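You operate a simulated robot arm through the tools that you are given. There is no shell and no other tool. Be economical: measure what you need, move in short steps, check, and stop when the job is done.

You are at the controls of a simulated two-armed robot. One attempt, no reset.

## Task
Fetch the 8.0 mm feed plate from the second shelf from the bottom of the grey rack and set it on the middle shelf of the blue rack. Take the sieve with the smallest size on its label from the second shelf from the bottom of the blue rack and leave it on top of the board there. Put the scoop from the plank on the big heap on the top shelf of the blue rack. Put the folded sack on the middle shelf of the screen rack away on the top of the daskoro sack. Take the brown brush and put it on the ledge at the gravity table. Put one of the tags from the bench top of the bag rack on the plank on the small heap. The order is free.

The check looks at the end state, three seconds after you hand in, the way a careful person would. Anything else that was tipped, shoved, dropped, spilled or broken makes it a failure.

## Robot
Two 7-joint arms with three-finger grippers on one trunk, on a base that drives. Base frame: it is fixed to the floor where the robot stands at the start and does not move with it; the origin is under the middle of the robot, x ahead of it, y to its left, z up. Units: mm, degrees, N and s.
The left shoulder is at the start at [70, 146, 1257], the right one opposite. With the tool pointing down near the work surface each hand reaches from about 100 to 480 mm from the robot's upright axis, wherever it stands, measured 20 degrees to its own side. Places, roughly: board (36x27x4 cm) [600, -1200, 600]; brown brush (7x11x9 cm) [-11000, 2600, 900]; feed plate [500, 0, 500]; folded sack (33x24x7 cm) [-8900, 800, 600]; ledge at the gravity table [-10300, 2900, 800]; middle shelf of the blue rack [500, -1400, 1000]; plank on the small heap [-4400, 2800, 700]; scoop (24x10x7 cm) [-3000, -2200, 800]; sieve [500, -1750, 500]; tag [-500, 4750, 750]; top of the Daskoro sack [-5000, 1400, 700]; top shelf of the blue rack [500, -1400, 1800]. Payload 2.2 kg a hand.
Tool frame (each hand has its own): the origin (TCP) lies between the finger pads and is the grasp point; the fingertips stand 28 mm ahead of it; z points along the fingers, y is the line along which they close. Largest opening 102 mm; the body of the gripper starts 71 mm behind the TCP.
Orientation is that of the tool frame in the base frame, as a unit quaternion [w, x, y, z]. With the fingers straight down and closing along the base's y, the tool's x points along the base's -x, its y along +y and its z along -z.

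## Interface
- The arms move only by the tool nudge_tool. It takes "left_targets", "right_targets" or both (then of equal length, played together; a hand with none holds still); each is a list of rows, each an object (a shift or turn left out is 0, a gripper value left out holds the last) with "gripper": the opening, from 0 (shut) to 1 (fully open); "delta_pos": the shift along the base's x, y, z in m, a list of three; "delta_rot": the turn, a rotation vector about the base's x, y, z in degrees, a list of three. In form: [{"gripper": gripper, "delta_pos": [dx, dy, dz], "delta_rot": [ax, ay, az]}, ...]. A call has 1 to 10 rows; each row is the pose to reach, as a shift and turn from the pose commanded when the call began. Each row takes 0.2 s and may step no farther than 50 mm and 8.6 degrees from the row before; otherwise, or with a gripper value out of range, the whole call is refused. A pose out of reach is approached as far as the arm can. The call stops where the force on the tool passes 40 N (or 10 N more than at its start, if that is more) or the arm is blocked; 0.2 s more then pass. Each finger halts on what it meets, pressing with about 27 N; the grip force reading is that of the motor and also rises with nothing between the fingers. The clock runs only during rows and for 0.2 s after the last one: add rows that repeat a pose to give the fingers time. The reply holds the time, the measured pose of the TCP, the force on the tool along the base axes, the opening and the grip force, in the units named above and with some noise, with the torque about the TCP (base axes, N m) and any sound that the robot's microphone picked up, and new pictures: "show" is both (left out), scene, wrist or none (wrist: the cameras of the hands that moved).
- Cameras (640 x 400 px; columns grow to the right, rows downward): "scene" is now at [106, -0.6, 1442]; the picture's right is [0.01, -1.00, 0.00], its down [-0.93, -0.01, -0.37] and it looks along [0.37, 0.00, -0.93] (base axes); focal length 264 px, centre (320, 200). "left" rides on the left gripper at [72, 38, -86] in its tool frame; the picture's right is [-0.46, 0.89, 0.00], its down [-0.60, -0.32, -0.73] and it looks along [-0.65, -0.34, 0.68] (tool axes); focal length 256 px, centre (320, 200). "right" rides on the right gripper at [69, 44, -86] in its tool frame; the picture's right is [-0.53, 0.85, 0.00], its down [-0.58, -0.36, -0.73] and it looks along [-0.62, -0.39, 0.68] (tool axes); focal length 256 px, centre (320, 200). There is no depth. A picture from a camera that has moved, and an enlarged one, comes with that camera's place and axes in the base frame and with its lens.
- slide_trunk(by): slides the trunk up (or, below 0, down) by that many mm; the arms and the scene camera ride with it, the base frame stays. It gives what a move gives, with no picture.
- roll_base(legs): drives the robot by 1 to 6 legs, each [ahead, left, turn to the left] in mm, mm and degrees, along the robot's own axes; the way and the turn of a leg run together, so that a leg with both is an arc; at most 1500 mm and 180 degrees a leg. The arms and the cameras ride along, it lands a little off, and it stops where it bumps. It gives what a move gives, and a new picture of the scene camera.
- aim_head(pan, tilt): turns the head with the scene camera to pan (to the left, within 86 degrees either way) and tilt (down, from -29 to 69), counted from straight ahead of the robot. It gives what a move gives, and a new picture of the scene camera.
- enlarge(camera, box): a new picture of the part [left, top, right, bottom] of that camera's present view, enlarged. The clock stands still meanwhile.
- close_job(): hands the job in; it is judged then, once.

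Go step by step. Nothing tells you exact positions but the pictures and the camera data: compare them with the known pose of the tool, close in by small moves and look again before you grip or let go. The budget is 186 turns and 260 pictures, counting those below and the enlarged ones. Unless the task says otherwise, let go and move clear before handing in.

The tools are called after "Request:" as a command line: name --argument value ..., lists and objects as JSON in quotes. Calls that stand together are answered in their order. nudge_tool: Moves the arms, as the interface text tells. Its arguments: {"type":"object","properties":{"left_targets":{"type":"array","items":{"type":"object","properties":{"gripper":{"type":"number"},"delta_pos":{"type":"array","items":{"type":"number"}},"delta_rot":{"type":"array","items":{"type":"number"}}}}},"right_targets":{"type":"array","items":{"type":"object","properties":{"gripper":{"type":"number"},"delta_pos":{"type":"array","items":{"type":"number"}},"delta_rot":{"type":"array","items":{"type":"number"}}}}},"show":{"type":"string","enum":["both","scene","wrist","none"]}},"required":[]} The other tools are called the same way: slide_trunk (by) slides the trunk up or down; roll_base (legs) drives the base; aim_head (pan, tilt) turns the head that bears the scene camera; enlarge (camera, box) takes an enlarged picture of a part of a camera's view; close_job () hands the job in.

At the start:

```text
t: 0.0
left_tcp_pos: [282.3, 48.6, 760.9]
left_ee_rot: [-0.001, 0.0, 1.0, 0.0]
left_ft_force: [0.0, -0.9, -0.2]
left_ft_torque: [0.01, 0.0, 0.06]
left_finger_gap: 102.2
left_grasp_force: 0.1
right_tcp_pos: [242.7, -151.0, 847.9]
right_ee_rot: [0.0, 0.0, 1.0, 0.0]
right_ft_force: [0.3, 1.3, 0.0]
right_ft_torque: [0.0, 0.02, 0.01]
right_finger_gap: 101.9
right_grasp_force: 0.1
trunk travel left (down, up): [-795.0, 145.0]
robot x, y, heading: [2.7, -0.2, -0.0]
head pan, tilt: [0.6, 68.4]
```

scene: 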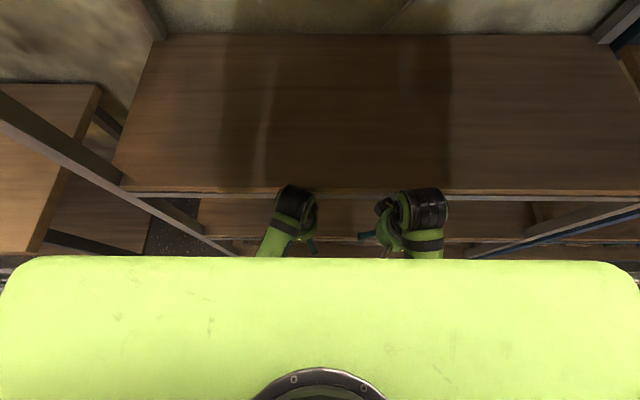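
right: 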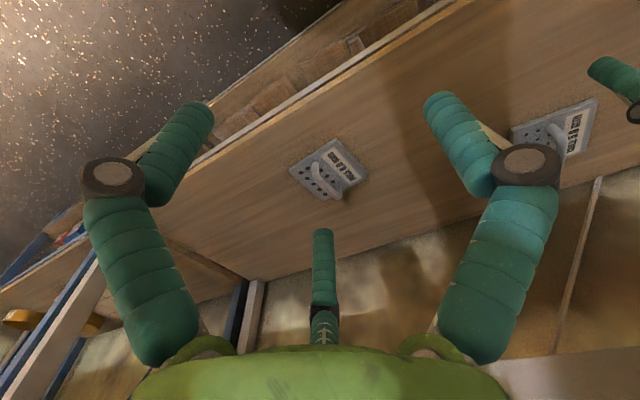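
left: 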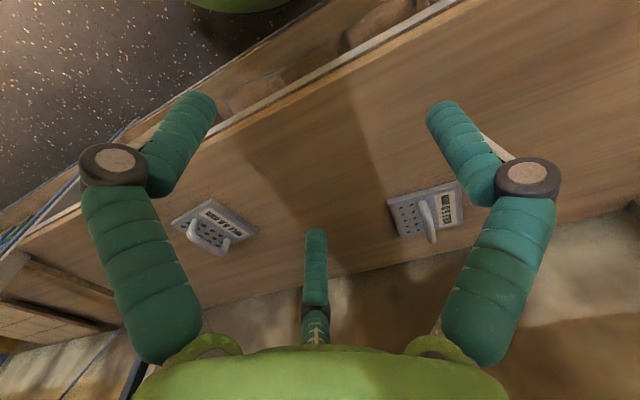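

I see the grey rack with two or three feed plates on the shelf below the hands; I'll read the labels first.

Request:
enlarge --camera "left" --box '[160, 160, 480, 260]'

Request:
enlarge --camera "right" --box '[280, 80, 640, 220]'

Request:
aim_head --pan 0 --tilt 35

```text
2.00 times, centred on (320, 210) of left
camera zoom: at [208.7, 87.5, 847.8], right [0.46, 0.89, 0.0], down [0.6, -0.32, 0.73], along [0.65, -0.34, -0.68], focal length 512 px, centre (320, 180)
```

zoom: 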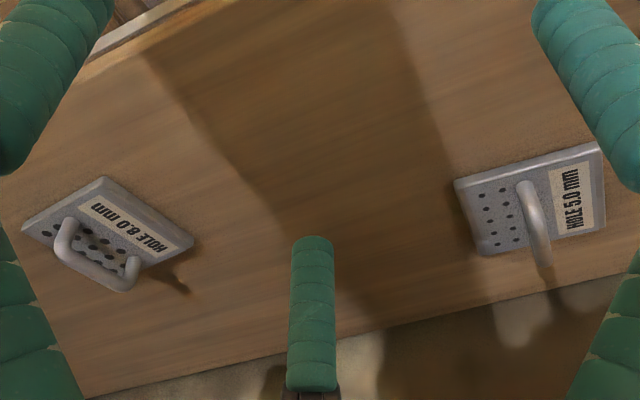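

```text
1.78 times, centred on (460, 150) of right
camera zoom: at [174.0, -107.2, 935.1], right [0.53, 0.85, 0.0], down [0.58, -0.36, 0.73], along [0.62, -0.39, -0.68], focal length 455 px, centre (71, 289)
```

zoom: 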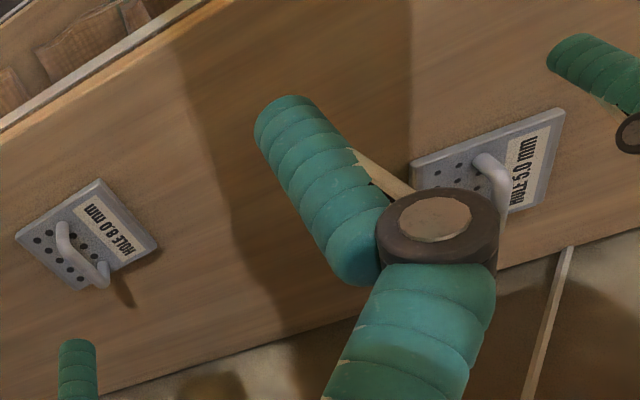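

```text
t: 1.0
left_tcp_pos: [282.4, 48.9, 761.2]
left_ee_rot: [0.001, 0.0, 1.0, 0.0]
left_ft_force: [-0.8, 0.4, -0.3]
left_ft_torque: [-0.01, -0.01, -0.01]
left_finger_gap: 101.9
left_grasp_force: 0.0
right_tcp_pos: [243.0, -151.9, 848.0]
right_ee_rot: [0.0, 0.0, 1.0, 0.0]
right_ft_force: [0.7, 0.7, -0.8]
right_ft_torque: [-0.01, 0.01, 0.04]
right_finger_gap: 102.3
right_grasp_force: 0.2
trunk travel left (down, up): [-795.0, 145.0]
robot x, y, heading: [0.4, 1.7, 0.2]
head pan, tilt: [0.0, 35.0]
camera scene: at [137.7, -1.2, 1485.3], right [0.0, -1.0, 0.0], down [-0.57, 0.0, -0.82], along [0.82, 0.0, -0.57], focal length 264 px, centre (320, 200)
```

scene: 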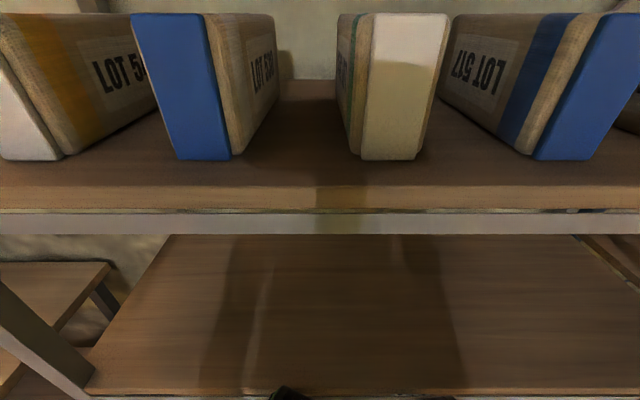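

The 8.0 mm plate is near (463, -271, ~545); I'll look closely at its handle, and back off then lower the trunk so I can reach in from the front.

Request:
enlarge --camera "right" --box '[280, 130, 376, 205]'

Request:
enlarge --camera "left" --box '[160, 190, 270, 262]'

Request:
roll_base --legs '[[-350, 0, 0], [0, -130, 0]]'

```text
5.33 times, centred on (328, 168) of right
camera zoom: at [174.0, -107.3, 935.1], right [0.53, 0.85, 0.0], down [0.58, -0.36, 0.73], along [0.62, -0.39, -0.68], focal length 1365 px, centre (277, 373)
```

zoom: 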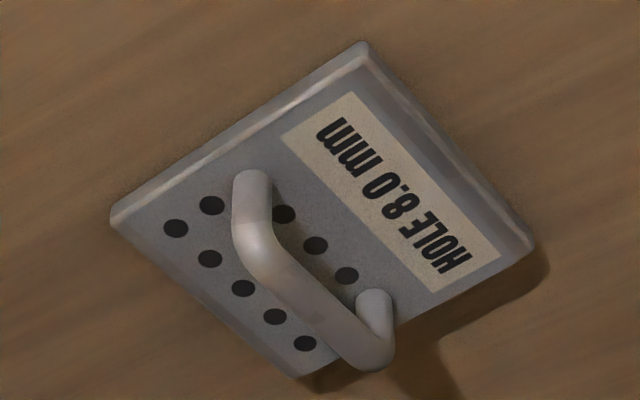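

```text
5.56 times, centred on (215, 226) of left
camera zoom: at [208.6, 87.5, 847.8], right [0.46, 0.89, 0.0], down [0.6, -0.32, 0.73], along [0.65, -0.34, -0.68], focal length 1422 px, centre (903, 56)
```

zoom: 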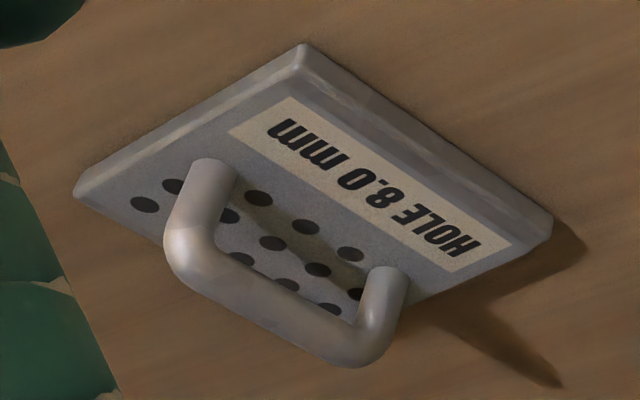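

```text
t: 4.2
left_tcp_pos: [-68.8, -80.0, 760.4]
left_ee_rot: [0.0, 0.0, 1.0, 0.0]
left_ft_force: [-0.9, 0.2, -0.3]
left_ft_torque: [-0.02, -0.01, 0.01]
left_finger_gap: 102.1
left_grasp_force: 0.0
right_tcp_pos: [-106.8, -279.3, 847.2]
right_ee_rot: [0.0, -0.001, 1.0, 0.0]
right_ft_force: [0.4, -0.4, -0.1]
right_ft_torque: [-0.02, -0.02, -0.03]
right_finger_gap: 101.9
right_grasp_force: 0.0
trunk travel left (down, up): [-795.0, 145.0]
robot x, y, heading: [-349.6, -124.6, -0.1]
head pan, tilt: [0.0, 35.0]
camera scene: at [-212.1, -129.3, 1485.3], right [0.0, -1.0, 0.0], down [-0.57, 0.0, -0.82], along [0.82, 0.0, -0.57], focal length 264 px, centre (320, 200)
```

scene: 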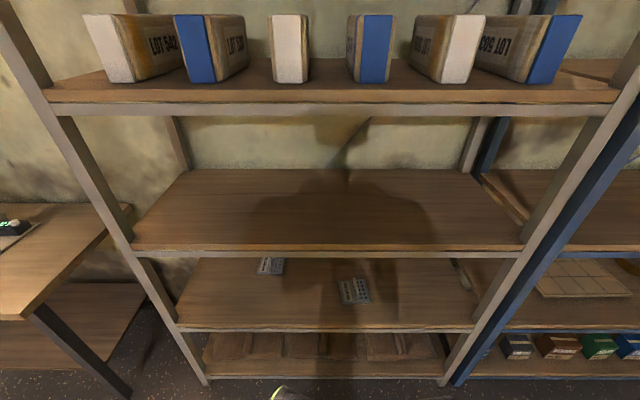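

The handle bar runs along x, centred near (463, -275, 588), and the shelf above is at about 950. I'll lower the trunk and tilt the right hand forward.

Request:
slide_trunk --by -350

Request:
nudge_tool --right_targets '[{"delta_pos": [0.03, 0, 0.03], "delta_rot": [0, -8, 0], "gripper": 1}, {"delta_pos": [0.06, 0, 0.06], "delta_rot": [0, -16, 0]}, {"delta_pos": [0.09, 0, 0.09], "delta_rot": [0, -24, 0]}, {"delta_pos": [0.12, 0, 0.12], "delta_rot": [0, -32, 0]}, {"delta_pos": [0.15, 0, 0.15], "delta_rot": [0, -40, 0]}, {"delta_pos": [0.18, 0, 0.16], "delta_rot": [0, -45, 0]}, {"delta_pos": [0.2, 0, 0.16], "delta_rot": [0, -45, 0]}]' --left_targets '[{"delta_pos": [-0.02, 0, 0.03]}, {"delta_pos": [-0.04, 0, 0.06]}, {"delta_pos": [-0.06, 0, 0.09]}, {"delta_pos": [-0.08, 0, 0.12]}, {"delta_pos": [-0.08, 0, 0.15]}, {"delta_pos": [-0.08, 0, 0.18]}, {"delta_pos": [-0.08, 0, 0.2]}]' --show "both"

```text
t: 7.6
left_tcp_pos: [-67.1, -81.7, 411.5]
left_ee_rot: [0.0, -0.001, 1.0, 0.0]
left_ft_force: [0.0, 0.1, -0.3]
left_ft_torque: [-0.02, 0.01, -0.01]
left_finger_gap: 101.8
left_grasp_force: 0.0
right_tcp_pos: [-106.1, -280.1, 498.8]
right_ee_rot: [0.0, -0.001, 1.0, 0.0]
right_ft_force: [-0.3, 0.9, 0.7]
right_ft_torque: [0.02, -0.02, 0.0]
right_finger_gap: 102.0
right_grasp_force: 0.1
trunk travel left (down, up): [-445.0, 495.0]
robot x, y, heading: [-348.6, -129.5, 0.2]
head pan, tilt: [0.0, 35.0]
```

```text
t: 8.8
left_tcp_pos: [-156.0, -18.0, 523.7]
left_ee_rot: [0.012, 0.057, 0.993, 0.105]
left_ft_force: [-0.2, 0.4, 0.9]
left_ft_torque: [-0.04, 0.03, 0.0]
left_finger_gap: 101.9
left_grasp_force: 0.1
left hand out of reach, approached as far as the arm can: row 5
right_tcp_pos: [47.1, -275.5, 629.6]
right_ee_rot: [0.319, 0.0, 0.948, -0.001]
right_ft_force: [0.5, -0.4, -0.5]
right_ft_torque: [0.01, 0.01, -0.03]
right_finger_gap: 101.9
right_grasp_force: 0.0
right hand out of reach, approached as far as the arm can: row 3, 4, 5
trunk travel left (down, up): [-445.0, 495.0]
robot x, y, heading: [-351.1, -129.2, 0.2]
head pan, tilt: [0.0, 35.0]
stopped in row 5 (left hand): the arm was blocked; the commanded pose is now the measured one
camera scene: at [-212.0, -131.1, 1135.3], right [0.0, -1.0, 0.0], down [-0.57, 0.0, -0.82], along [0.82, 0.0, -0.57], focal length 264 px, centre (320, 200)
camera right: at [-59.2, -231.9, 657.0], right [0.42, 0.85, 0.32], down [0.02, -0.36, 0.93], along [0.91, -0.39, -0.17], focal length 256 px, centre (320, 200)
camera left: at [-227.4, 11.3, 617.5], right [0.56, 0.81, 0.19], down [0.54, -0.53, 0.66], along [0.63, -0.26, -0.73], focal length 256 px, centre (320, 200)
```

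scene: 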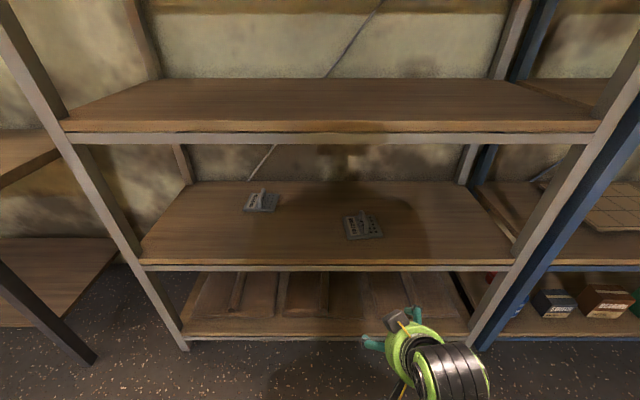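
right: 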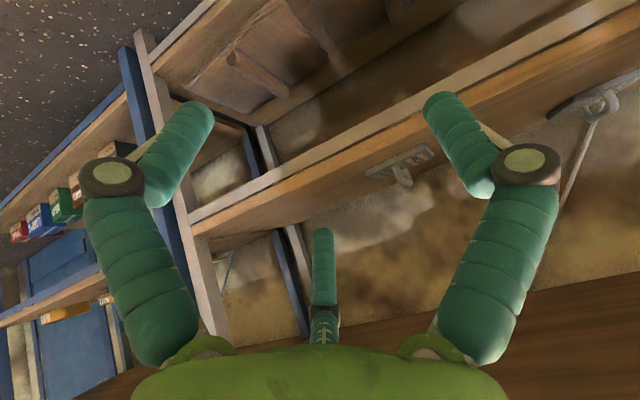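
left: 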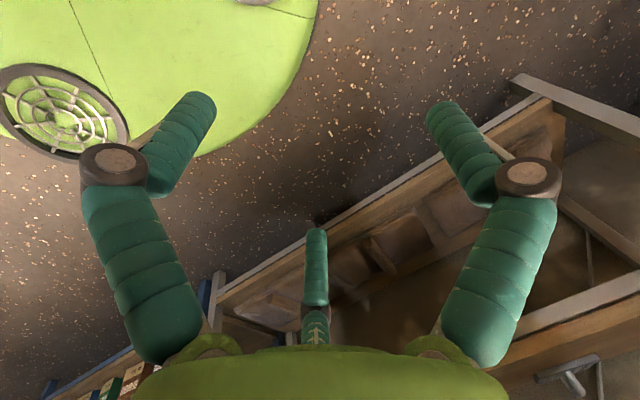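

The right hand is now tilted about 37° and there is room under the upper shelf. I'll drive forward with the hand above and in front of the plate.

Request:
roll_base --legs '[[340, 0, 0]]'

Request:
nudge_tool --right_targets '[{"delta_rot": [0, 0, 6], "gripper": 1}, {"delta_rot": [0, 0, 6]}]' --show "wrist"

```text
t: 11.0
left_tcp_pos: [181.8, -15.9, 524.8]
left_ee_rot: [0.012, 0.055, 0.993, 0.105]
left_ft_force: [-0.1, 0.4, 0.2]
left_ft_torque: [0.0, 0.02, 0.01]
left_finger_gap: 102.1
left_grasp_force: 0.1
right_tcp_pos: [385.6, -271.7, 629.1]
right_ee_rot: [0.319, -0.003, 0.948, 0.0]
right_ft_force: [-0.6, 1.9, 0.0]
right_ft_torque: [-0.02, -0.04, 0.01]
right_finger_gap: 102.0
right_grasp_force: 0.0
trunk travel left (down, up): [-445.0, 495.0]
robot x, y, heading: [-15.3, -129.1, 0.5]
head pan, tilt: [0.0, 35.0]
camera scene: at [125.3, -129.0, 1135.3], right [0.01, -1.0, 0.0], down [-0.57, 0.0, -0.82], along [0.82, 0.0, -0.57], focal length 264 px, centre (320, 200)
```

scene: 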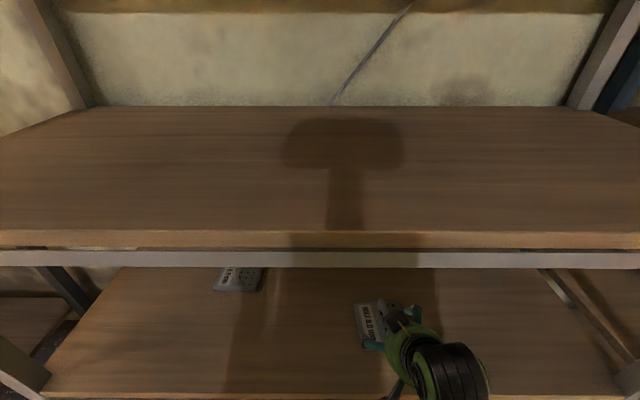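

```text
t: 11.6
left_tcp_pos: [181.1, -15.1, 524.6]
left_ee_rot: [0.012, 0.056, 0.993, 0.106]
left_ft_force: [-0.8, 0.0, -1.1]
left_ft_torque: [0.01, -0.03, 0.0]
left_finger_gap: 102.1
left_grasp_force: 0.1
right_tcp_pos: [388.1, -272.4, 628.9]
right_ee_rot: [0.319, -0.053, 0.946, 0.017]
right_ft_force: [0.2, 0.5, -0.3]
right_ft_torque: [0.01, -0.05, 0.03]
right_finger_gap: 101.9
right_grasp_force: 0.0
right hand out of reach, approached as far as the arm can: row 1, 2
trunk travel left (down, up): [-445.0, 495.0]
robot x, y, heading: [-13.1, -127.0, 0.1]
head pan, tilt: [0.0, 35.0]
camera right: at [277.0, -240.1, 655.6], right [0.33, 0.89, 0.32], down [0.06, -0.36, 0.93], along [0.94, -0.29, -0.17], focal length 256 px, centre (320, 200)
```

right: 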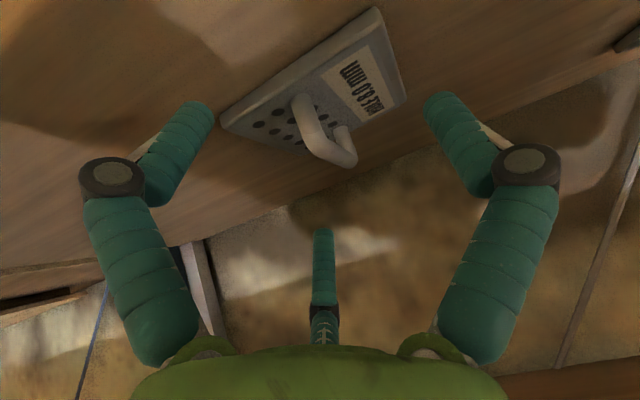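

The handle lies between the open fingers' line; I'll slide in over it, descend and look before gripping.

Request:
nudge_tool --right_targets '[{"delta_pos": [0.025, -0.002, 0]}, {"delta_pos": [0.05, -0.004, 0]}, {"delta_pos": [0.073, -0.005, 0]}, {"delta_pos": [0.073, -0.005, -0.02]}, {"delta_pos": [0.073, -0.005, -0.038]}, {"delta_pos": [0.073, -0.005, -0.038]}]' --show "both"

```text
t: 13.0
left_tcp_pos: [180.2, -15.1, 525.4]
left_ee_rot: [0.014, 0.056, 0.993, 0.105]
left_ft_force: [1.7, 0.5, 0.7]
left_ft_torque: [0.0, -0.05, 0.01]
left_finger_gap: 102.1
left_grasp_force: 0.0
right_tcp_pos: [461.3, -276.7, 588.6]
right_ee_rot: [0.319, -0.054, 0.946, 0.018]
right_ft_force: [0.5, -1.9, 5.1]
right_ft_torque: [-0.18, 0.1, 0.08]
right_finger_gap: 99.6
right_grasp_force: 0.0
trunk travel left (down, up): [-445.0, 495.0]
robot x, y, heading: [-11.4, -127.9, 0.4]
head pan, tilt: [0.0, 35.0]
camera scene: at [124.4, -128.9, 1135.4], right [0.01, -1.0, 0.0], down [-0.57, 0.0, -0.82], along [0.82, 0.01, -0.57], focal length 264 px, centre (320, 200)
camera right: at [350.5, -245.7, 616.5], right [0.33, 0.89, 0.32], down [0.06, -0.36, 0.93], along [0.94, -0.29, -0.17], focal length 256 px, centre (320, 200)
```

scene: 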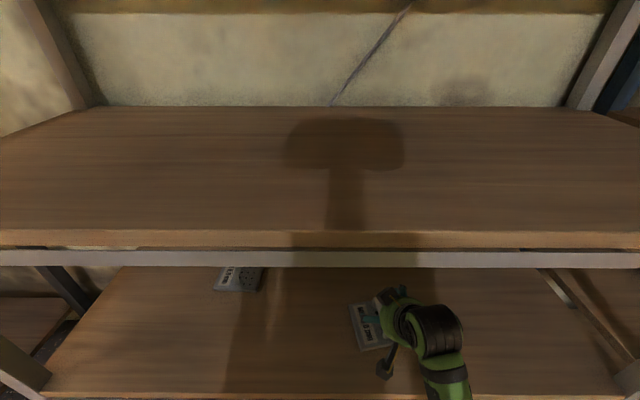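
right: 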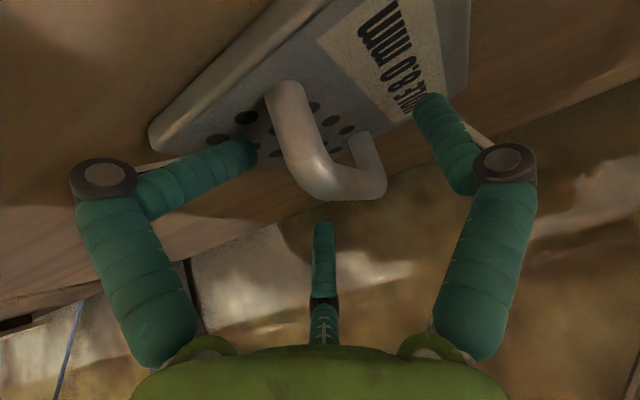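

The fingertips brush the plate, with the bar well between the fingers; I'll raise about 10 mm and close.

Request:
nudge_tool --right_targets '[{"delta_pos": [0, 0, 0.01], "gripper": 1}, {"delta_pos": [0, 0, 0.01], "gripper": 0.4}, {"delta_pos": [0, 0, 0.01], "gripper": 0.0}, {"delta_pos": [0, 0, 0.01], "gripper": 0.0}, {"delta_pos": [0, 0, 0.01], "gripper": 0.0}]' --show "wrist"

```text
t: 14.2
left_tcp_pos: [181.1, -15.7, 525.6]
left_ee_rot: [0.012, 0.056, 0.993, 0.106]
left_ft_force: [-0.2, -0.2, 0.6]
left_ft_torque: [0.0, 0.04, 0.03]
left_finger_gap: 102.3
left_grasp_force: 0.0
right_tcp_pos: [461.6, -277.8, 598.1]
right_ee_rot: [0.318, -0.052, 0.947, 0.017]
right_ft_force: [0.3, -0.1, 0.0]
right_ft_torque: [-0.07, -0.02, -0.03]
right_finger_gap: 25.1
right_grasp_force: 26.9
trunk travel left (down, up): [-445.0, 495.0]
robot x, y, heading: [-13.1, -131.3, 0.4]
head pan, tilt: [0.0, 35.0]
camera right: at [350.6, -245.8, 626.6], right [0.33, 0.89, 0.32], down [0.06, -0.36, 0.93], along [0.94, -0.29, -0.17], focal length 256 px, centre (320, 200)
```

right: 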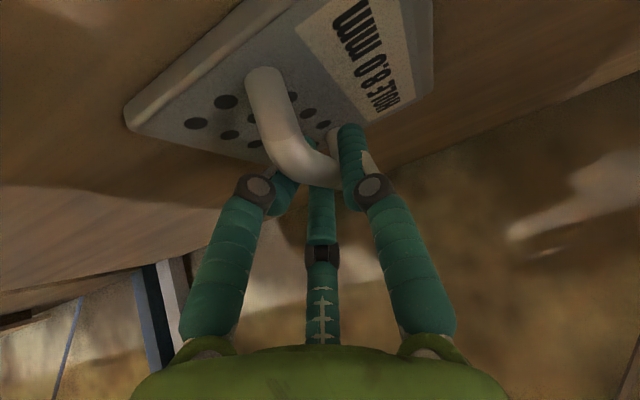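

Gripped (gap 25 mm, 27 N). I'll lift slightly and check.

Request:
nudge_tool --right_targets '[{"delta_pos": [0, 0, 0.02]}, {"delta_pos": [0, 0, 0.04]}, {"delta_pos": [0, 0, 0.06]}, {"delta_pos": [0, 0, 0.06]}]' --show "wrist"

```text
t: 15.2
left_tcp_pos: [181.1, -15.8, 525.7]
left_ee_rot: [0.012, 0.055, 0.993, 0.105]
left_ft_force: [-0.3, -0.1, 0.4]
left_ft_torque: [0.0, -0.02, 0.02]
left_finger_gap: 102.1
left_grasp_force: 0.0
right_tcp_pos: [462.3, -277.5, 659.5]
right_ee_rot: [0.319, -0.053, 0.946, 0.017]
right_ft_force: [-0.5, 0.5, -4.7]
right_ft_torque: [-0.04, 0.0, 0.02]
right_finger_gap: 25.1
right_grasp_force: 26.8
trunk travel left (down, up): [-445.0, 495.0]
robot x, y, heading: [-12.8, -130.7, 0.4]
head pan, tilt: [0.0, 35.0]
camera right: at [350.3, -245.6, 687.2], right [0.33, 0.89, 0.32], down [0.06, -0.36, 0.93], along [0.94, -0.29, -0.17], focal length 256 px, centre (320, 200)
```

right: 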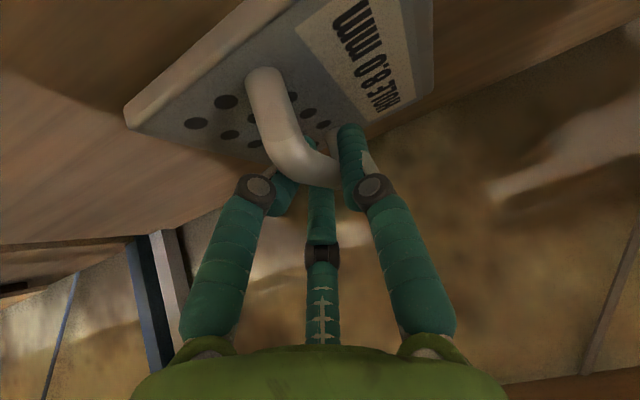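

The plate is held level. I'll back out, raise the trunk and drive to the blue rack.

Request:
roll_base --legs '[[-450, 0, 0], [0, -1150, 0]]'

Request:
slide_trunk --by 430

Request:
aim_head --pan 0 --tilt 38

```text
t: 23.4
left_tcp_pos: [-265.3, -1170.9, 523.9]
left_ee_rot: [0.013, 0.06, 0.993, 0.105]
left_ft_force: [1.0, 0.5, 0.5]
left_ft_torque: [0.03, 0.03, 0.01]
left_finger_gap: 101.9
left_grasp_force: 0.2
right_tcp_pos: [13.7, -1434.3, 659.3]
right_ee_rot: [0.318, -0.049, 0.947, 0.016]
right_ft_force: [0.0, 0.6, -4.5]
right_ft_torque: [0.0, -0.02, 0.02]
right_finger_gap: 24.6
right_grasp_force: 27.3
trunk travel left (down, up): [-445.0, 495.0]
robot x, y, heading: [-465.1, -1280.8, -0.2]
head pan, tilt: [0.0, 35.0]
camera scene: at [-322.1, -1284.2, 1135.3], right [0.0, -1.0, 0.0], down [-0.57, 0.0, -0.82], along [0.82, 0.0, -0.57], focal length 264 px, centre (320, 200)
```

scene: 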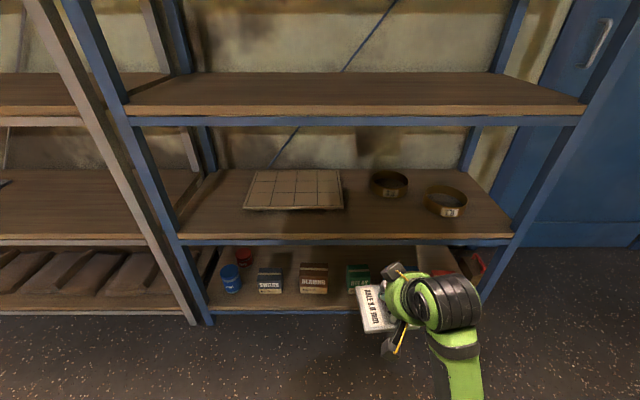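

```text
refused: 430 is not a number from -400 to 400
```

```text
t: 24.0
left_tcp_pos: [-266.1, -1170.0, 525.6]
left_ee_rot: [0.012, 0.06, 0.993, 0.104]
left_ft_force: [0.4, 0.0, -1.1]
left_ft_torque: [0.0, 0.03, 0.0]
left_finger_gap: 102.3
left_grasp_force: 0.1
right_tcp_pos: [12.7, -1434.4, 658.6]
right_ee_rot: [0.319, -0.05, 0.946, 0.016]
right_ft_force: [-0.4, 0.1, -3.9]
right_ft_torque: [-0.06, 0.01, 0.02]
right_finger_gap: 24.6
right_grasp_force: 27.1
trunk travel left (down, up): [-445.0, 495.0]
robot x, y, heading: [-460.5, -1282.5, -0.1]
head pan, tilt: [0.0, 38.0]
camera scene: at [-323.8, -1284.0, 1130.7], right [0.0, -1.0, 0.0], down [-0.62, 0.0, -0.79], along [0.79, 0.0, -0.62], focal length 264 px, centre (320, 200)
```

scene: 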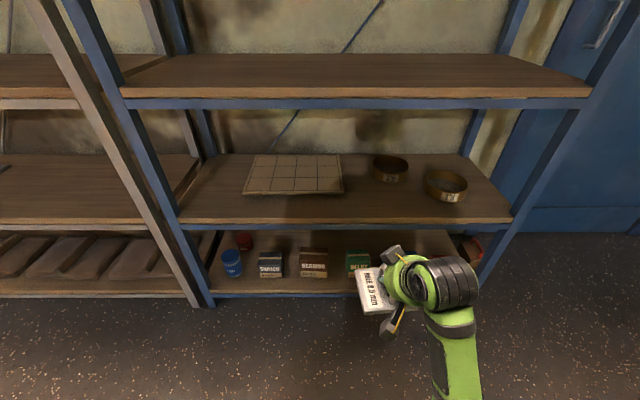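

The middle shelf (z≈950) is empty; two sieves are on the second shelf. I'll read their labels and raise the trunk.

Request:
enlarge --camera "scene" --box '[360, 145, 480, 220]'

Request:
slide_trunk --by 400

Request:
aim_head --pan 0 --tilt 40

```text
5.33 times, centred on (420, 182) of scene
camera zoom: at [-323.8, -1284.0, 1130.7], right [0.0, -1.0, 0.0], down [-0.62, 0.0, -0.79], along [0.79, 0.0, -0.62], focal length 1406 px, centre (-213, 293)
```

zoom: 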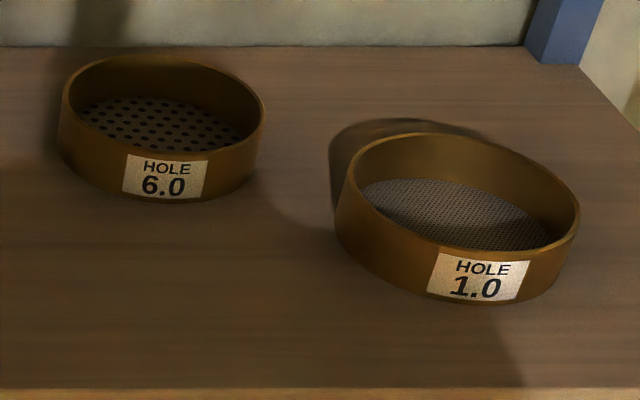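

```text
t: 27.8
left_tcp_pos: [-266.2, -1170.7, 923.8]
left_ee_rot: [0.012, 0.06, 0.993, 0.105]
left_ft_force: [0.3, 0.3, -0.4]
left_ft_torque: [-0.01, 0.01, -0.02]
left_finger_gap: 101.9
left_grasp_force: 0.1
right_tcp_pos: [12.2, -1434.7, 1058.2]
right_ee_rot: [0.319, -0.049, 0.946, 0.017]
right_ft_force: [0.1, 0.2, -3.3]
right_ft_torque: [-0.04, 0.02, 0.01]
right_finger_gap: 24.4
right_grasp_force: 27.0
trunk travel left (down, up): [-845.0, 95.0]
robot x, y, heading: [-461.4, -1286.2, -0.0]
head pan, tilt: [0.0, 38.0]
```

```text
t: 28.4
left_tcp_pos: [-264.7, -1170.4, 924.2]
left_ee_rot: [0.013, 0.06, 0.993, 0.105]
left_ft_force: [0.4, -1.0, -0.4]
left_ft_torque: [-0.01, -0.02, 0.0]
left_finger_gap: 102.2
left_grasp_force: 0.0
right_tcp_pos: [13.3, -1434.3, 1059.3]
right_ee_rot: [0.318, -0.049, 0.947, 0.016]
right_ft_force: [-0.6, -0.4, -4.1]
right_ft_torque: [0.01, -0.01, 0.02]
right_finger_gap: 24.3
right_grasp_force: 27.1
trunk travel left (down, up): [-845.0, 95.0]
robot x, y, heading: [-461.6, -1279.5, -0.1]
head pan, tilt: [0.0, 40.0]
camera scene: at [-324.9, -1284.1, 1527.7], right [0.0, -1.0, 0.0], down [-0.64, 0.0, -0.77], along [0.77, 0.0, -0.64], focal length 264 px, centre (320, 200)
```

scene: 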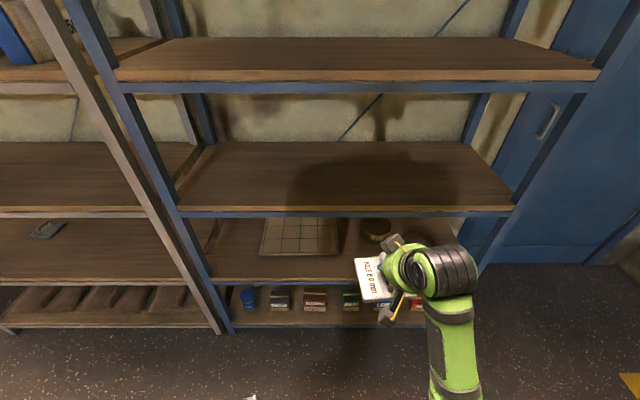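

The smallest sieve is HOLE 1.0, on the right. Now I drive the plate in over the middle shelf.

Request:
roll_base --legs '[[450, 0, 0]]'

Request:
nudge_tool --right_targets '[{"delta_pos": [0, 0, -0.015]}, {"delta_pos": [0, 0, -0.03]}, {"delta_pos": [0, 0, -0.035]}, {"delta_pos": [0, 0, -0.035]}]' --show "wrist"

```text
t: 31.2
left_tcp_pos: [184.1, -1172.6, 924.9]
left_ee_rot: [0.013, 0.061, 0.993, 0.105]
left_ft_force: [-0.3, 0.1, 0.0]
left_ft_torque: [0.01, -0.01, 0.0]
left_finger_gap: 101.8
left_grasp_force: 0.0
right_tcp_pos: [460.5, -1437.2, 1058.4]
right_ee_rot: [0.319, -0.047, 0.946, 0.015]
right_ft_force: [-0.8, -0.5, -4.9]
right_ft_torque: [-0.05, 0.01, 0.0]
right_finger_gap: 24.4
right_grasp_force: 27.3
trunk travel left (down, up): [-845.0, 95.0]
robot x, y, heading: [-11.4, -1285.4, -0.3]
head pan, tilt: [0.0, 40.0]
camera scene: at [123.1, -1285.5, 1527.8], right [0.0, -1.0, 0.0], down [-0.64, 0.0, -0.77], along [0.77, 0.0, -0.64], focal length 264 px, centre (320, 200)
```

scene: 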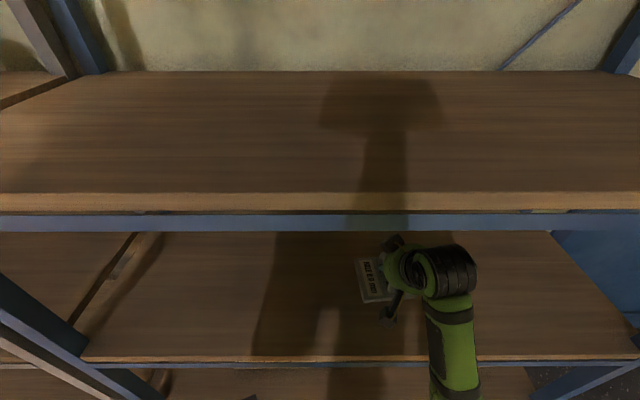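

```text
t: 32.2
left_tcp_pos: [183.6, -1172.2, 925.2]
left_ee_rot: [0.012, 0.06, 0.993, 0.105]
left_ft_force: [-0.4, 0.3, 0.1]
left_ft_torque: [0.0, 0.02, -0.03]
left_finger_gap: 102.1
left_grasp_force: 0.0
right_tcp_pos: [462.1, -1437.1, 1024.4]
right_ee_rot: [0.318, -0.047, 0.947, 0.015]
right_ft_force: [0.1, 0.1, -4.5]
right_ft_torque: [-0.01, 0.0, 0.02]
right_finger_gap: 24.2
right_grasp_force: 26.8
trunk travel left (down, up): [-845.0, 95.0]
robot x, y, heading: [-7.3, -1279.9, -0.6]
head pan, tilt: [0.0, 40.0]
camera right: at [351.0, -1403.9, 1051.8], right [0.34, 0.88, 0.32], down [0.05, -0.36, 0.93], along [0.94, -0.3, -0.17], focal length 256 px, centre (320, 200)
```

right: 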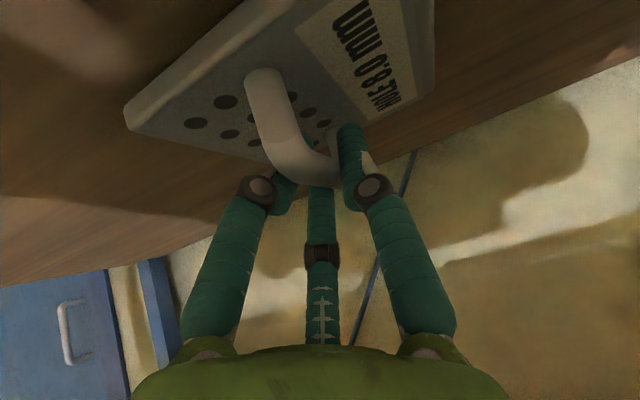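

About 15 mm to go; I'll lower in small steps.

Request:
nudge_tool --right_targets '[{"delta_pos": [0, 0, -0.004]}, {"delta_pos": [0, 0, -0.008]}, {"delta_pos": [0, 0, -0.012]}]' --show "none"

```text
t: 33.0
left_tcp_pos: [184.7, -1172.2, 924.7]
left_ee_rot: [0.013, 0.06, 0.993, 0.104]
left_ft_force: [-0.1, 0.4, -0.6]
left_ft_torque: [0.01, 0.04, 0.0]
left_finger_gap: 102.0
left_grasp_force: 0.1
right_tcp_pos: [461.1, -1436.6, 1012.6]
right_ee_rot: [0.319, -0.048, 0.946, 0.015]
right_ft_force: [0.6, 0.3, -4.6]
right_ft_torque: [0.0, 0.0, 0.0]
right_finger_gap: 23.8
right_grasp_force: 26.9
trunk travel left (down, up): [-845.0, 95.0]
robot x, y, heading: [-11.0, -1286.3, -0.0]
head pan, tilt: [0.0, 40.0]
```

Request:
nudge_tool --right_targets '[{"delta_pos": [0, 0, -0.003]}, {"delta_pos": [0, 0, -0.006]}, {"delta_pos": [0, 0, -0.008]}]' --show "none"

```text
t: 33.8
left_tcp_pos: [182.4, -1172.8, 926.5]
left_ee_rot: [0.015, 0.061, 0.992, 0.105]
left_ft_force: [0.7, 0.5, -0.3]
left_ft_torque: [0.04, -0.05, -0.02]
left_finger_gap: 101.8
left_grasp_force: 0.1
right_tcp_pos: [461.3, -1436.4, 1006.9]
right_ee_rot: [0.324, -0.048, 0.945, 0.015]
right_ft_force: [-0.3, -0.4, 17.2]
right_ft_torque: [0.03, 0.08, 0.08]
right_finger_gap: 24.1
right_grasp_force: 26.5
trunk travel left (down, up): [-845.0, 95.0]
robot x, y, heading: [-13.2, -1280.3, -0.4]
head pan, tilt: [0.0, 40.0]
```

Contact made (17 N). I'll ease up a touch, open and withdraw along the finger direction.

Request:
nudge_tool --right_targets '[{"delta_pos": [0, 0, 0.002]}, {"delta_pos": [0, 0, 0.002], "gripper": 0.5}, {"delta_pos": [0, 0, 0.002], "gripper": 1}, {"delta_pos": [0, 0, 0.002], "gripper": 1}, {"delta_pos": [0, 0, 0.03], "gripper": 1}, {"delta_pos": [-0.01, 0, 0.06], "gripper": 1}, {"delta_pos": [-0.04, 0, 0.08], "gripper": 1}]' --show "wrist"

```text
t: 35.4
left_tcp_pos: [182.6, -1170.3, 925.2]
left_ee_rot: [0.014, 0.06, 0.993, 0.104]
left_ft_force: [-0.5, 0.4, 0.3]
left_ft_torque: [-0.06, -0.03, -0.02]
left_finger_gap: 102.0
left_grasp_force: 0.0
right_tcp_pos: [419.2, -1455.0, 1082.0]
right_ee_rot: [0.317, -0.051, 0.947, -0.019]
right_ft_force: [-0.4, 0.6, -0.2]
right_ft_torque: [-0.03, -0.02, 0.01]
right_finger_gap: 101.9
right_grasp_force: 0.1
trunk travel left (down, up): [-845.0, 95.0]
robot x, y, heading: [-11.6, -1283.6, -0.3]
head pan, tilt: [0.0, 40.0]
camera right: at [309.1, -1418.1, 1107.4], right [0.35, 0.9, 0.26], down [0.05, -0.3, 0.95], along [0.93, -0.32, -0.15], focal length 256 px, centre (320, 200)
```

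right: 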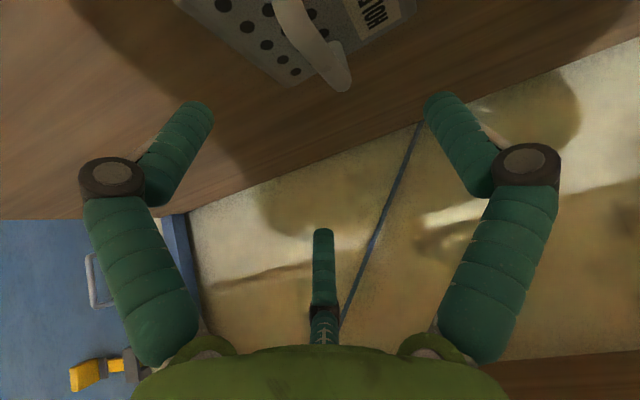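

The plate is on the middle shelf. I take the 1.0 sieve to be at about (488, -1750), 150 mm across, z 540–584; I'll back out, lower and line up on its left wall.

Request:
roll_base --legs '[[-430, 0, 0], [0, -240, 0]]'

Request:
slide_trunk --by -400

Request:
aim_head --pan 0 --tilt 45

```text
t: 39.4
left_tcp_pos: [-251.0, -1406.6, 925.4]
left_ee_rot: [0.013, 0.06, 0.993, 0.104]
left_ft_force: [1.1, 0.5, -0.4]
left_ft_torque: [0.0, -0.02, 0.0]
left_finger_gap: 102.1
left_grasp_force: 0.1
right_tcp_pos: [-13.8, -1688.2, 1080.8]
right_ee_rot: [0.316, -0.053, 0.947, -0.018]
right_ft_force: [1.0, 0.4, 0.2]
right_ft_torque: [-0.04, 0.01, -0.03]
right_finger_gap: 102.1
right_grasp_force: 0.2
trunk travel left (down, up): [-845.0, 95.0]
robot x, y, heading: [-446.6, -1517.3, -0.3]
head pan, tilt: [0.0, 40.0]
camera scene: at [-311.5, -1518.0, 1527.8], right [0.0, -1.0, 0.0], down [-0.64, 0.0, -0.77], along [0.77, 0.0, -0.64], focal length 264 px, centre (320, 200)
```

scene: 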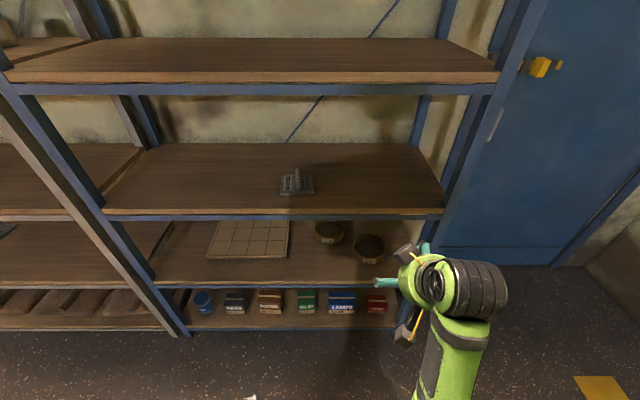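

```text
t: 43.2
left_tcp_pos: [-251.7, -1406.2, 525.2]
left_ee_rot: [0.012, 0.06, 0.993, 0.105]
left_ft_force: [-0.3, 0.5, 0.6]
left_ft_torque: [-0.02, 0.0, 0.0]
left_finger_gap: 102.1
left_grasp_force: 0.0
right_tcp_pos: [-12.7, -1690.4, 680.7]
right_ee_rot: [0.316, -0.053, 0.947, -0.019]
right_ft_force: [0.1, 1.3, -0.2]
right_ft_torque: [0.0, 0.01, -0.02]
right_finger_gap: 101.9
right_grasp_force: 0.0
trunk travel left (down, up): [-445.0, 495.0]
robot x, y, heading: [-446.8, -1519.7, -0.1]
head pan, tilt: [0.0, 40.0]
```

```text
t: 43.9
left_tcp_pos: [-251.0, -1406.3, 524.9]
left_ee_rot: [0.012, 0.06, 0.993, 0.104]
left_ft_force: [0.2, 0.0, 0.3]
left_ft_torque: [0.0, -0.03, 0.0]
left_finger_gap: 102.2
left_grasp_force: 0.1
right_tcp_pos: [-12.9, -1689.9, 680.4]
right_ee_rot: [0.317, -0.053, 0.947, -0.018]
right_ft_force: [-0.4, -0.7, -0.3]
right_ft_torque: [-0.03, 0.03, 0.0]
right_finger_gap: 101.9
right_grasp_force: 0.1
trunk travel left (down, up): [-445.0, 495.0]
robot x, y, heading: [-445.3, -1517.3, -0.2]
head pan, tilt: [0.0, 45.0]
camera scene: at [-315.0, -1519.7, 1120.6], right [0.0, -1.0, 0.0], down [-0.71, 0.0, -0.71], along [0.71, 0.0, -0.71], focal length 264 px, centre (320, 200)
```

scene: 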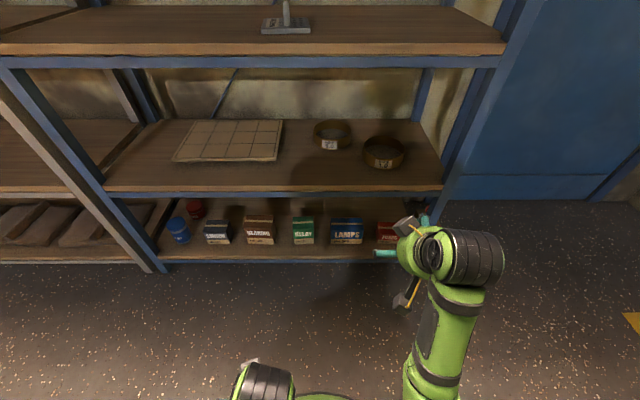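

I'll drive in so the hand sits above and before the sieve and look through the wrist camera.

Request:
roll_base --legs '[[400, 15, 0]]'

Request:
nudge_tool --right_targets '[{"delta_pos": [0.0, 0, 0], "gripper": 0.6}, {"delta_pos": [0.0, 0, 0], "gripper": 0.6}]' --show "wrist"

```text
t: 46.4
left_tcp_pos: [149.3, -1392.5, 525.9]
left_ee_rot: [0.012, 0.06, 0.993, 0.105]
left_ft_force: [0.3, -0.2, 0.2]
left_ft_torque: [0.03, -0.03, 0.01]
left_finger_gap: 101.9
left_grasp_force: 0.0
right_tcp_pos: [387.8, -1676.0, 679.7]
right_ee_rot: [0.317, -0.054, 0.947, -0.018]
right_ft_force: [1.0, -0.4, 0.9]
right_ft_torque: [0.04, -0.02, 0.0]
right_finger_gap: 101.9
right_grasp_force: 0.1
trunk travel left (down, up): [-445.0, 495.0]
robot x, y, heading: [-44.0, -1502.4, -0.1]
head pan, tilt: [0.0, 45.0]
camera scene: at [85.3, -1505.6, 1120.5], right [0.0, -1.0, 0.0], down [-0.71, 0.0, -0.71], along [0.71, 0.0, -0.71], focal length 264 px, centre (320, 200)
```

scene: 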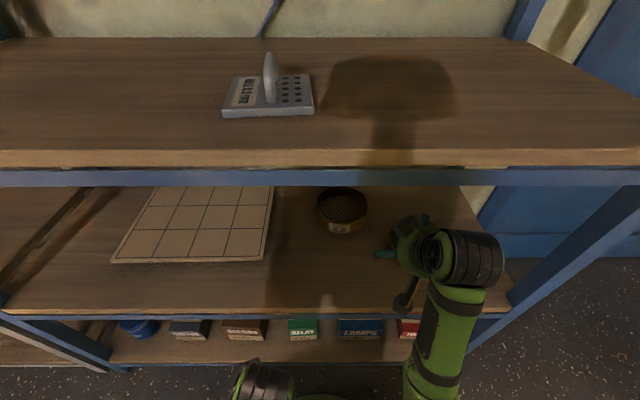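

```text
t: 47.0
left_tcp_pos: [148.8, -1391.9, 524.7]
left_ee_rot: [0.012, 0.06, 0.993, 0.105]
left_ft_force: [0.0, -0.2, 0.1]
left_ft_torque: [-0.01, 0.0, 0.02]
left_finger_gap: 102.0
left_grasp_force: 0.0
right_tcp_pos: [385.8, -1676.7, 681.7]
right_ee_rot: [0.316, -0.053, 0.947, -0.019]
right_ft_force: [0.3, -0.5, 0.8]
right_ft_torque: [0.01, 0.02, 0.0]
right_finger_gap: 61.5
right_grasp_force: 0.0
trunk travel left (down, up): [-445.0, 495.0]
robot x, y, heading: [-44.9, -1501.9, -0.1]
head pan, tilt: [0.0, 45.0]
camera right: at [276.1, -1640.5, 706.4], right [0.35, 0.9, 0.26], down [0.05, -0.3, 0.95], along [0.94, -0.32, -0.15], focal length 256 px, centre (320, 200)
```

right: 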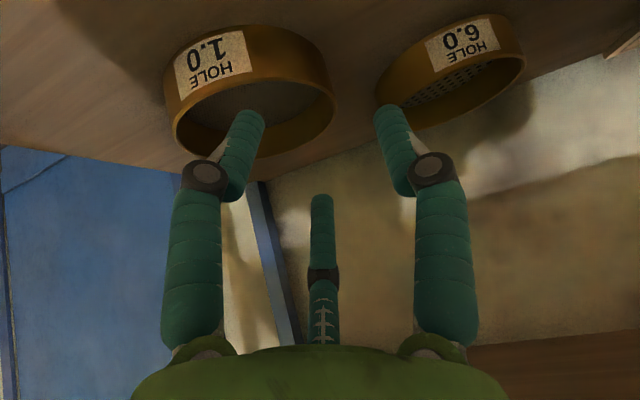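

The 1.0 sieve's left wall is at about (492, -1676). I'll level the hand, move over the wall and come down part way.

Request:
nudge_tool --right_targets '[{"delta_pos": [0.035, 0, 0], "delta_rot": [4, 0, -5], "gripper": 0.5}, {"delta_pos": [0.07, 0, 0], "delta_rot": [4, 0, -5]}, {"delta_pos": [0.104, 0, 0], "delta_rot": [4, 0, -5]}, {"delta_pos": [0.104, 0, -0.03], "delta_rot": [4, 0, -5]}, {"delta_pos": [0.104, 0, -0.058], "delta_rot": [4, 0, -5]}, {"delta_pos": [0.104, 0, -0.058], "delta_rot": [4, 0, -5]}]' --show "wrist"

```text
t: 48.4
left_tcp_pos: [148.3, -1391.4, 524.3]
left_ee_rot: [0.012, 0.06, 0.993, 0.105]
left_ft_force: [-0.2, -0.4, 0.4]
left_ft_torque: [0.05, -0.02, -0.02]
left_finger_gap: 102.0
left_grasp_force: 0.0
right_tcp_pos: [490.6, -1676.4, 621.1]
right_ee_rot: [0.317, -0.001, 0.948, 0.002]
right_ft_force: [-0.1, -0.7, 1.2]
right_ft_torque: [-0.02, 0.04, 0.0]
right_finger_gap: 51.0
right_grasp_force: 0.0
trunk travel left (down, up): [-445.0, 495.0]
robot x, y, heading: [-45.4, -1503.6, 0.0]
head pan, tilt: [0.0, 45.0]
camera right: at [383.9, -1632.2, 650.6], right [0.42, 0.85, 0.32], down [0.02, -0.37, 0.93], along [0.91, -0.39, -0.17], focal length 256 px, centre (320, 200)
```

right: 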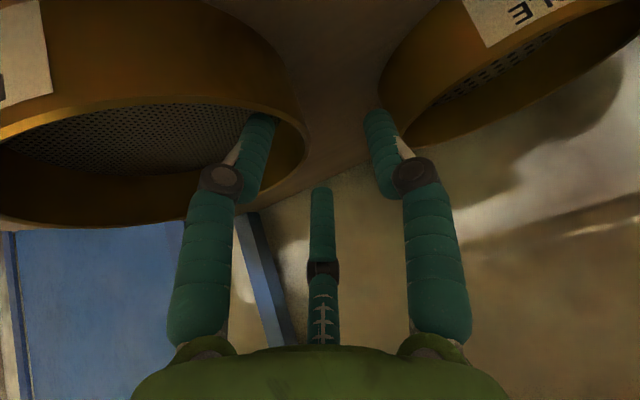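

The fingers straddle the left wall, with clearance to the 6.0 sieve. I'll come down to the rim and look.

Request:
nudge_tool --right_targets '[{"delta_pos": [0, 0, -0.015]}, {"delta_pos": [0, 0, -0.03]}, {"delta_pos": [0, 0, -0.037]}, {"delta_pos": [0, 0, -0.037]}]' --show "wrist"

```text
t: 49.4
left_tcp_pos: [145.7, -1391.3, 526.4]
left_ee_rot: [0.016, 0.061, 0.993, 0.104]
left_ft_force: [0.2, -0.6, -0.3]
left_ft_torque: [0.01, 0.0, 0.01]
left_finger_gap: 101.8
left_grasp_force: 0.0
right_tcp_pos: [491.1, -1674.7, 596.9]
right_ee_rot: [0.33, -0.002, 0.944, 0.001]
right_ft_force: [-3.9, 2.2, 38.1]
right_ft_torque: [-0.67, -0.4, -0.09]
right_finger_gap: 58.1
right_grasp_force: 4.6
trunk travel left (down, up): [-445.0, 495.0]
robot x, y, heading: [-46.1, -1503.8, -0.3]
head pan, tilt: [0.0, 45.0]
camera right: at [383.0, -1631.2, 621.9], right [0.41, 0.85, 0.33], down [0.0, -0.36, 0.93], along [0.91, -0.39, -0.15], focal length 256 px, centre (320, 200)
```

right: 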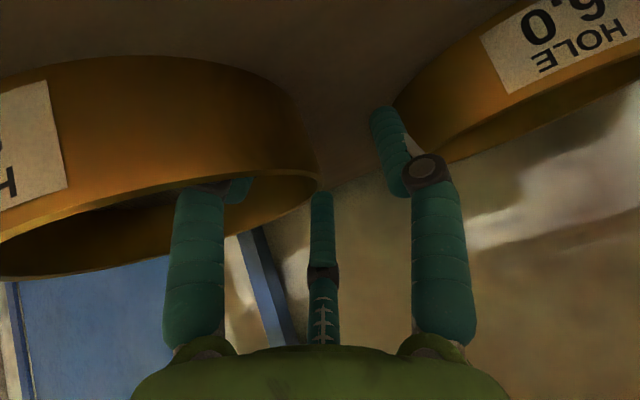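

The inner fingertip presses on the mesh, so the mesh sits about 15 mm below the rim. I'll rise until the contact goes and close on the wall.

Request:
nudge_tool --right_targets '[{"delta_pos": [0, 0, 0.017], "gripper": 0.5}, {"delta_pos": [0, 0, 0.017], "gripper": 0.25}, {"delta_pos": [0, 0, 0.017], "gripper": 0.0}, {"delta_pos": [0, 0, 0.017], "gripper": 0.0}, {"delta_pos": [0, 0, 0.017], "gripper": 0.0}]' --show "wrist"

```text
t: 50.6
left_tcp_pos: [147.1, -1392.1, 525.3]
left_ee_rot: [0.015, 0.059, 0.993, 0.105]
left_ft_force: [-0.6, -0.5, -0.4]
left_ft_torque: [0.0, 0.02, 0.03]
left_finger_gap: 101.9
left_grasp_force: 0.1
right_tcp_pos: [491.5, -1677.5, 610.2]
right_ee_rot: [0.328, 0.0, 0.945, 0.0]
right_ft_force: [2.1, -7.8, 30.9]
right_ft_torque: [-0.31, -0.38, -0.16]
right_finger_gap: 7.5
right_grasp_force: 26.7
trunk travel left (down, up): [-445.0, 495.0]
robot x, y, heading: [-46.1, -1504.1, -0.2]
head pan, tilt: [0.0, 45.0]
camera right: at [383.6, -1633.1, 636.1], right [0.42, 0.85, 0.33], down [0.0, -0.36, 0.93], along [0.91, -0.39, -0.15], focal length 256 px, centre (320, 200)
```

right: 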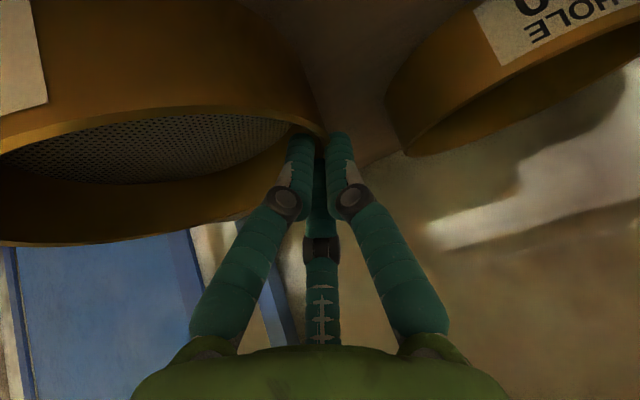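

Closed on the wall (7.5 mm gap) but still pressing down; I'll rise in small steps and read the force.

Request:
nudge_tool --right_targets '[{"delta_pos": [0, 0, 0.004]}, {"delta_pos": [0, 0, 0.008]}, {"delta_pos": [0, 0, 0.012]}, {"delta_pos": [0, 0, 0.012]}]' --show "wrist"

```text
t: 51.6
left_tcp_pos: [148.7, -1392.1, 524.8]
left_ee_rot: [0.013, 0.061, 0.993, 0.104]
left_ft_force: [-0.3, -0.7, -0.8]
left_ft_torque: [0.01, -0.01, 0.01]
left_finger_gap: 102.0
left_grasp_force: 0.0
right_tcp_pos: [489.8, -1674.3, 613.1]
right_ee_rot: [0.314, -0.001, 0.949, 0.002]
right_ft_force: [-0.2, -0.2, 0.1]
right_ft_torque: [-0.07, 0.12, -0.12]
right_finger_gap: 7.2
right_grasp_force: 27.1
trunk travel left (down, up): [-445.0, 495.0]
robot x, y, heading: [-48.2, -1501.9, -0.2]
head pan, tilt: [0.0, 45.0]
camera right: at [382.6, -1631.7, 641.7], right [0.42, 0.85, 0.32], down [0.03, -0.37, 0.93], along [0.9, -0.39, -0.18], focal length 256 px, centre (320, 200)
```

right: 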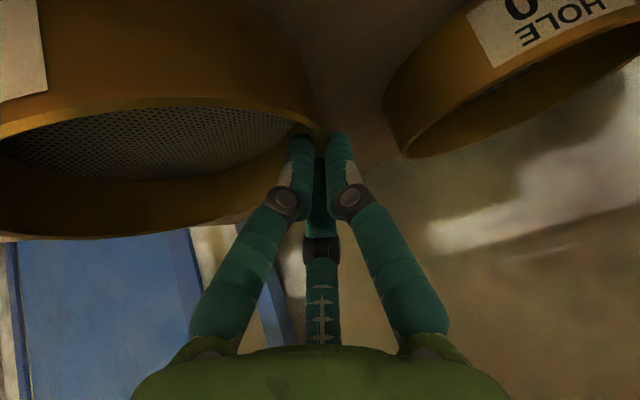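

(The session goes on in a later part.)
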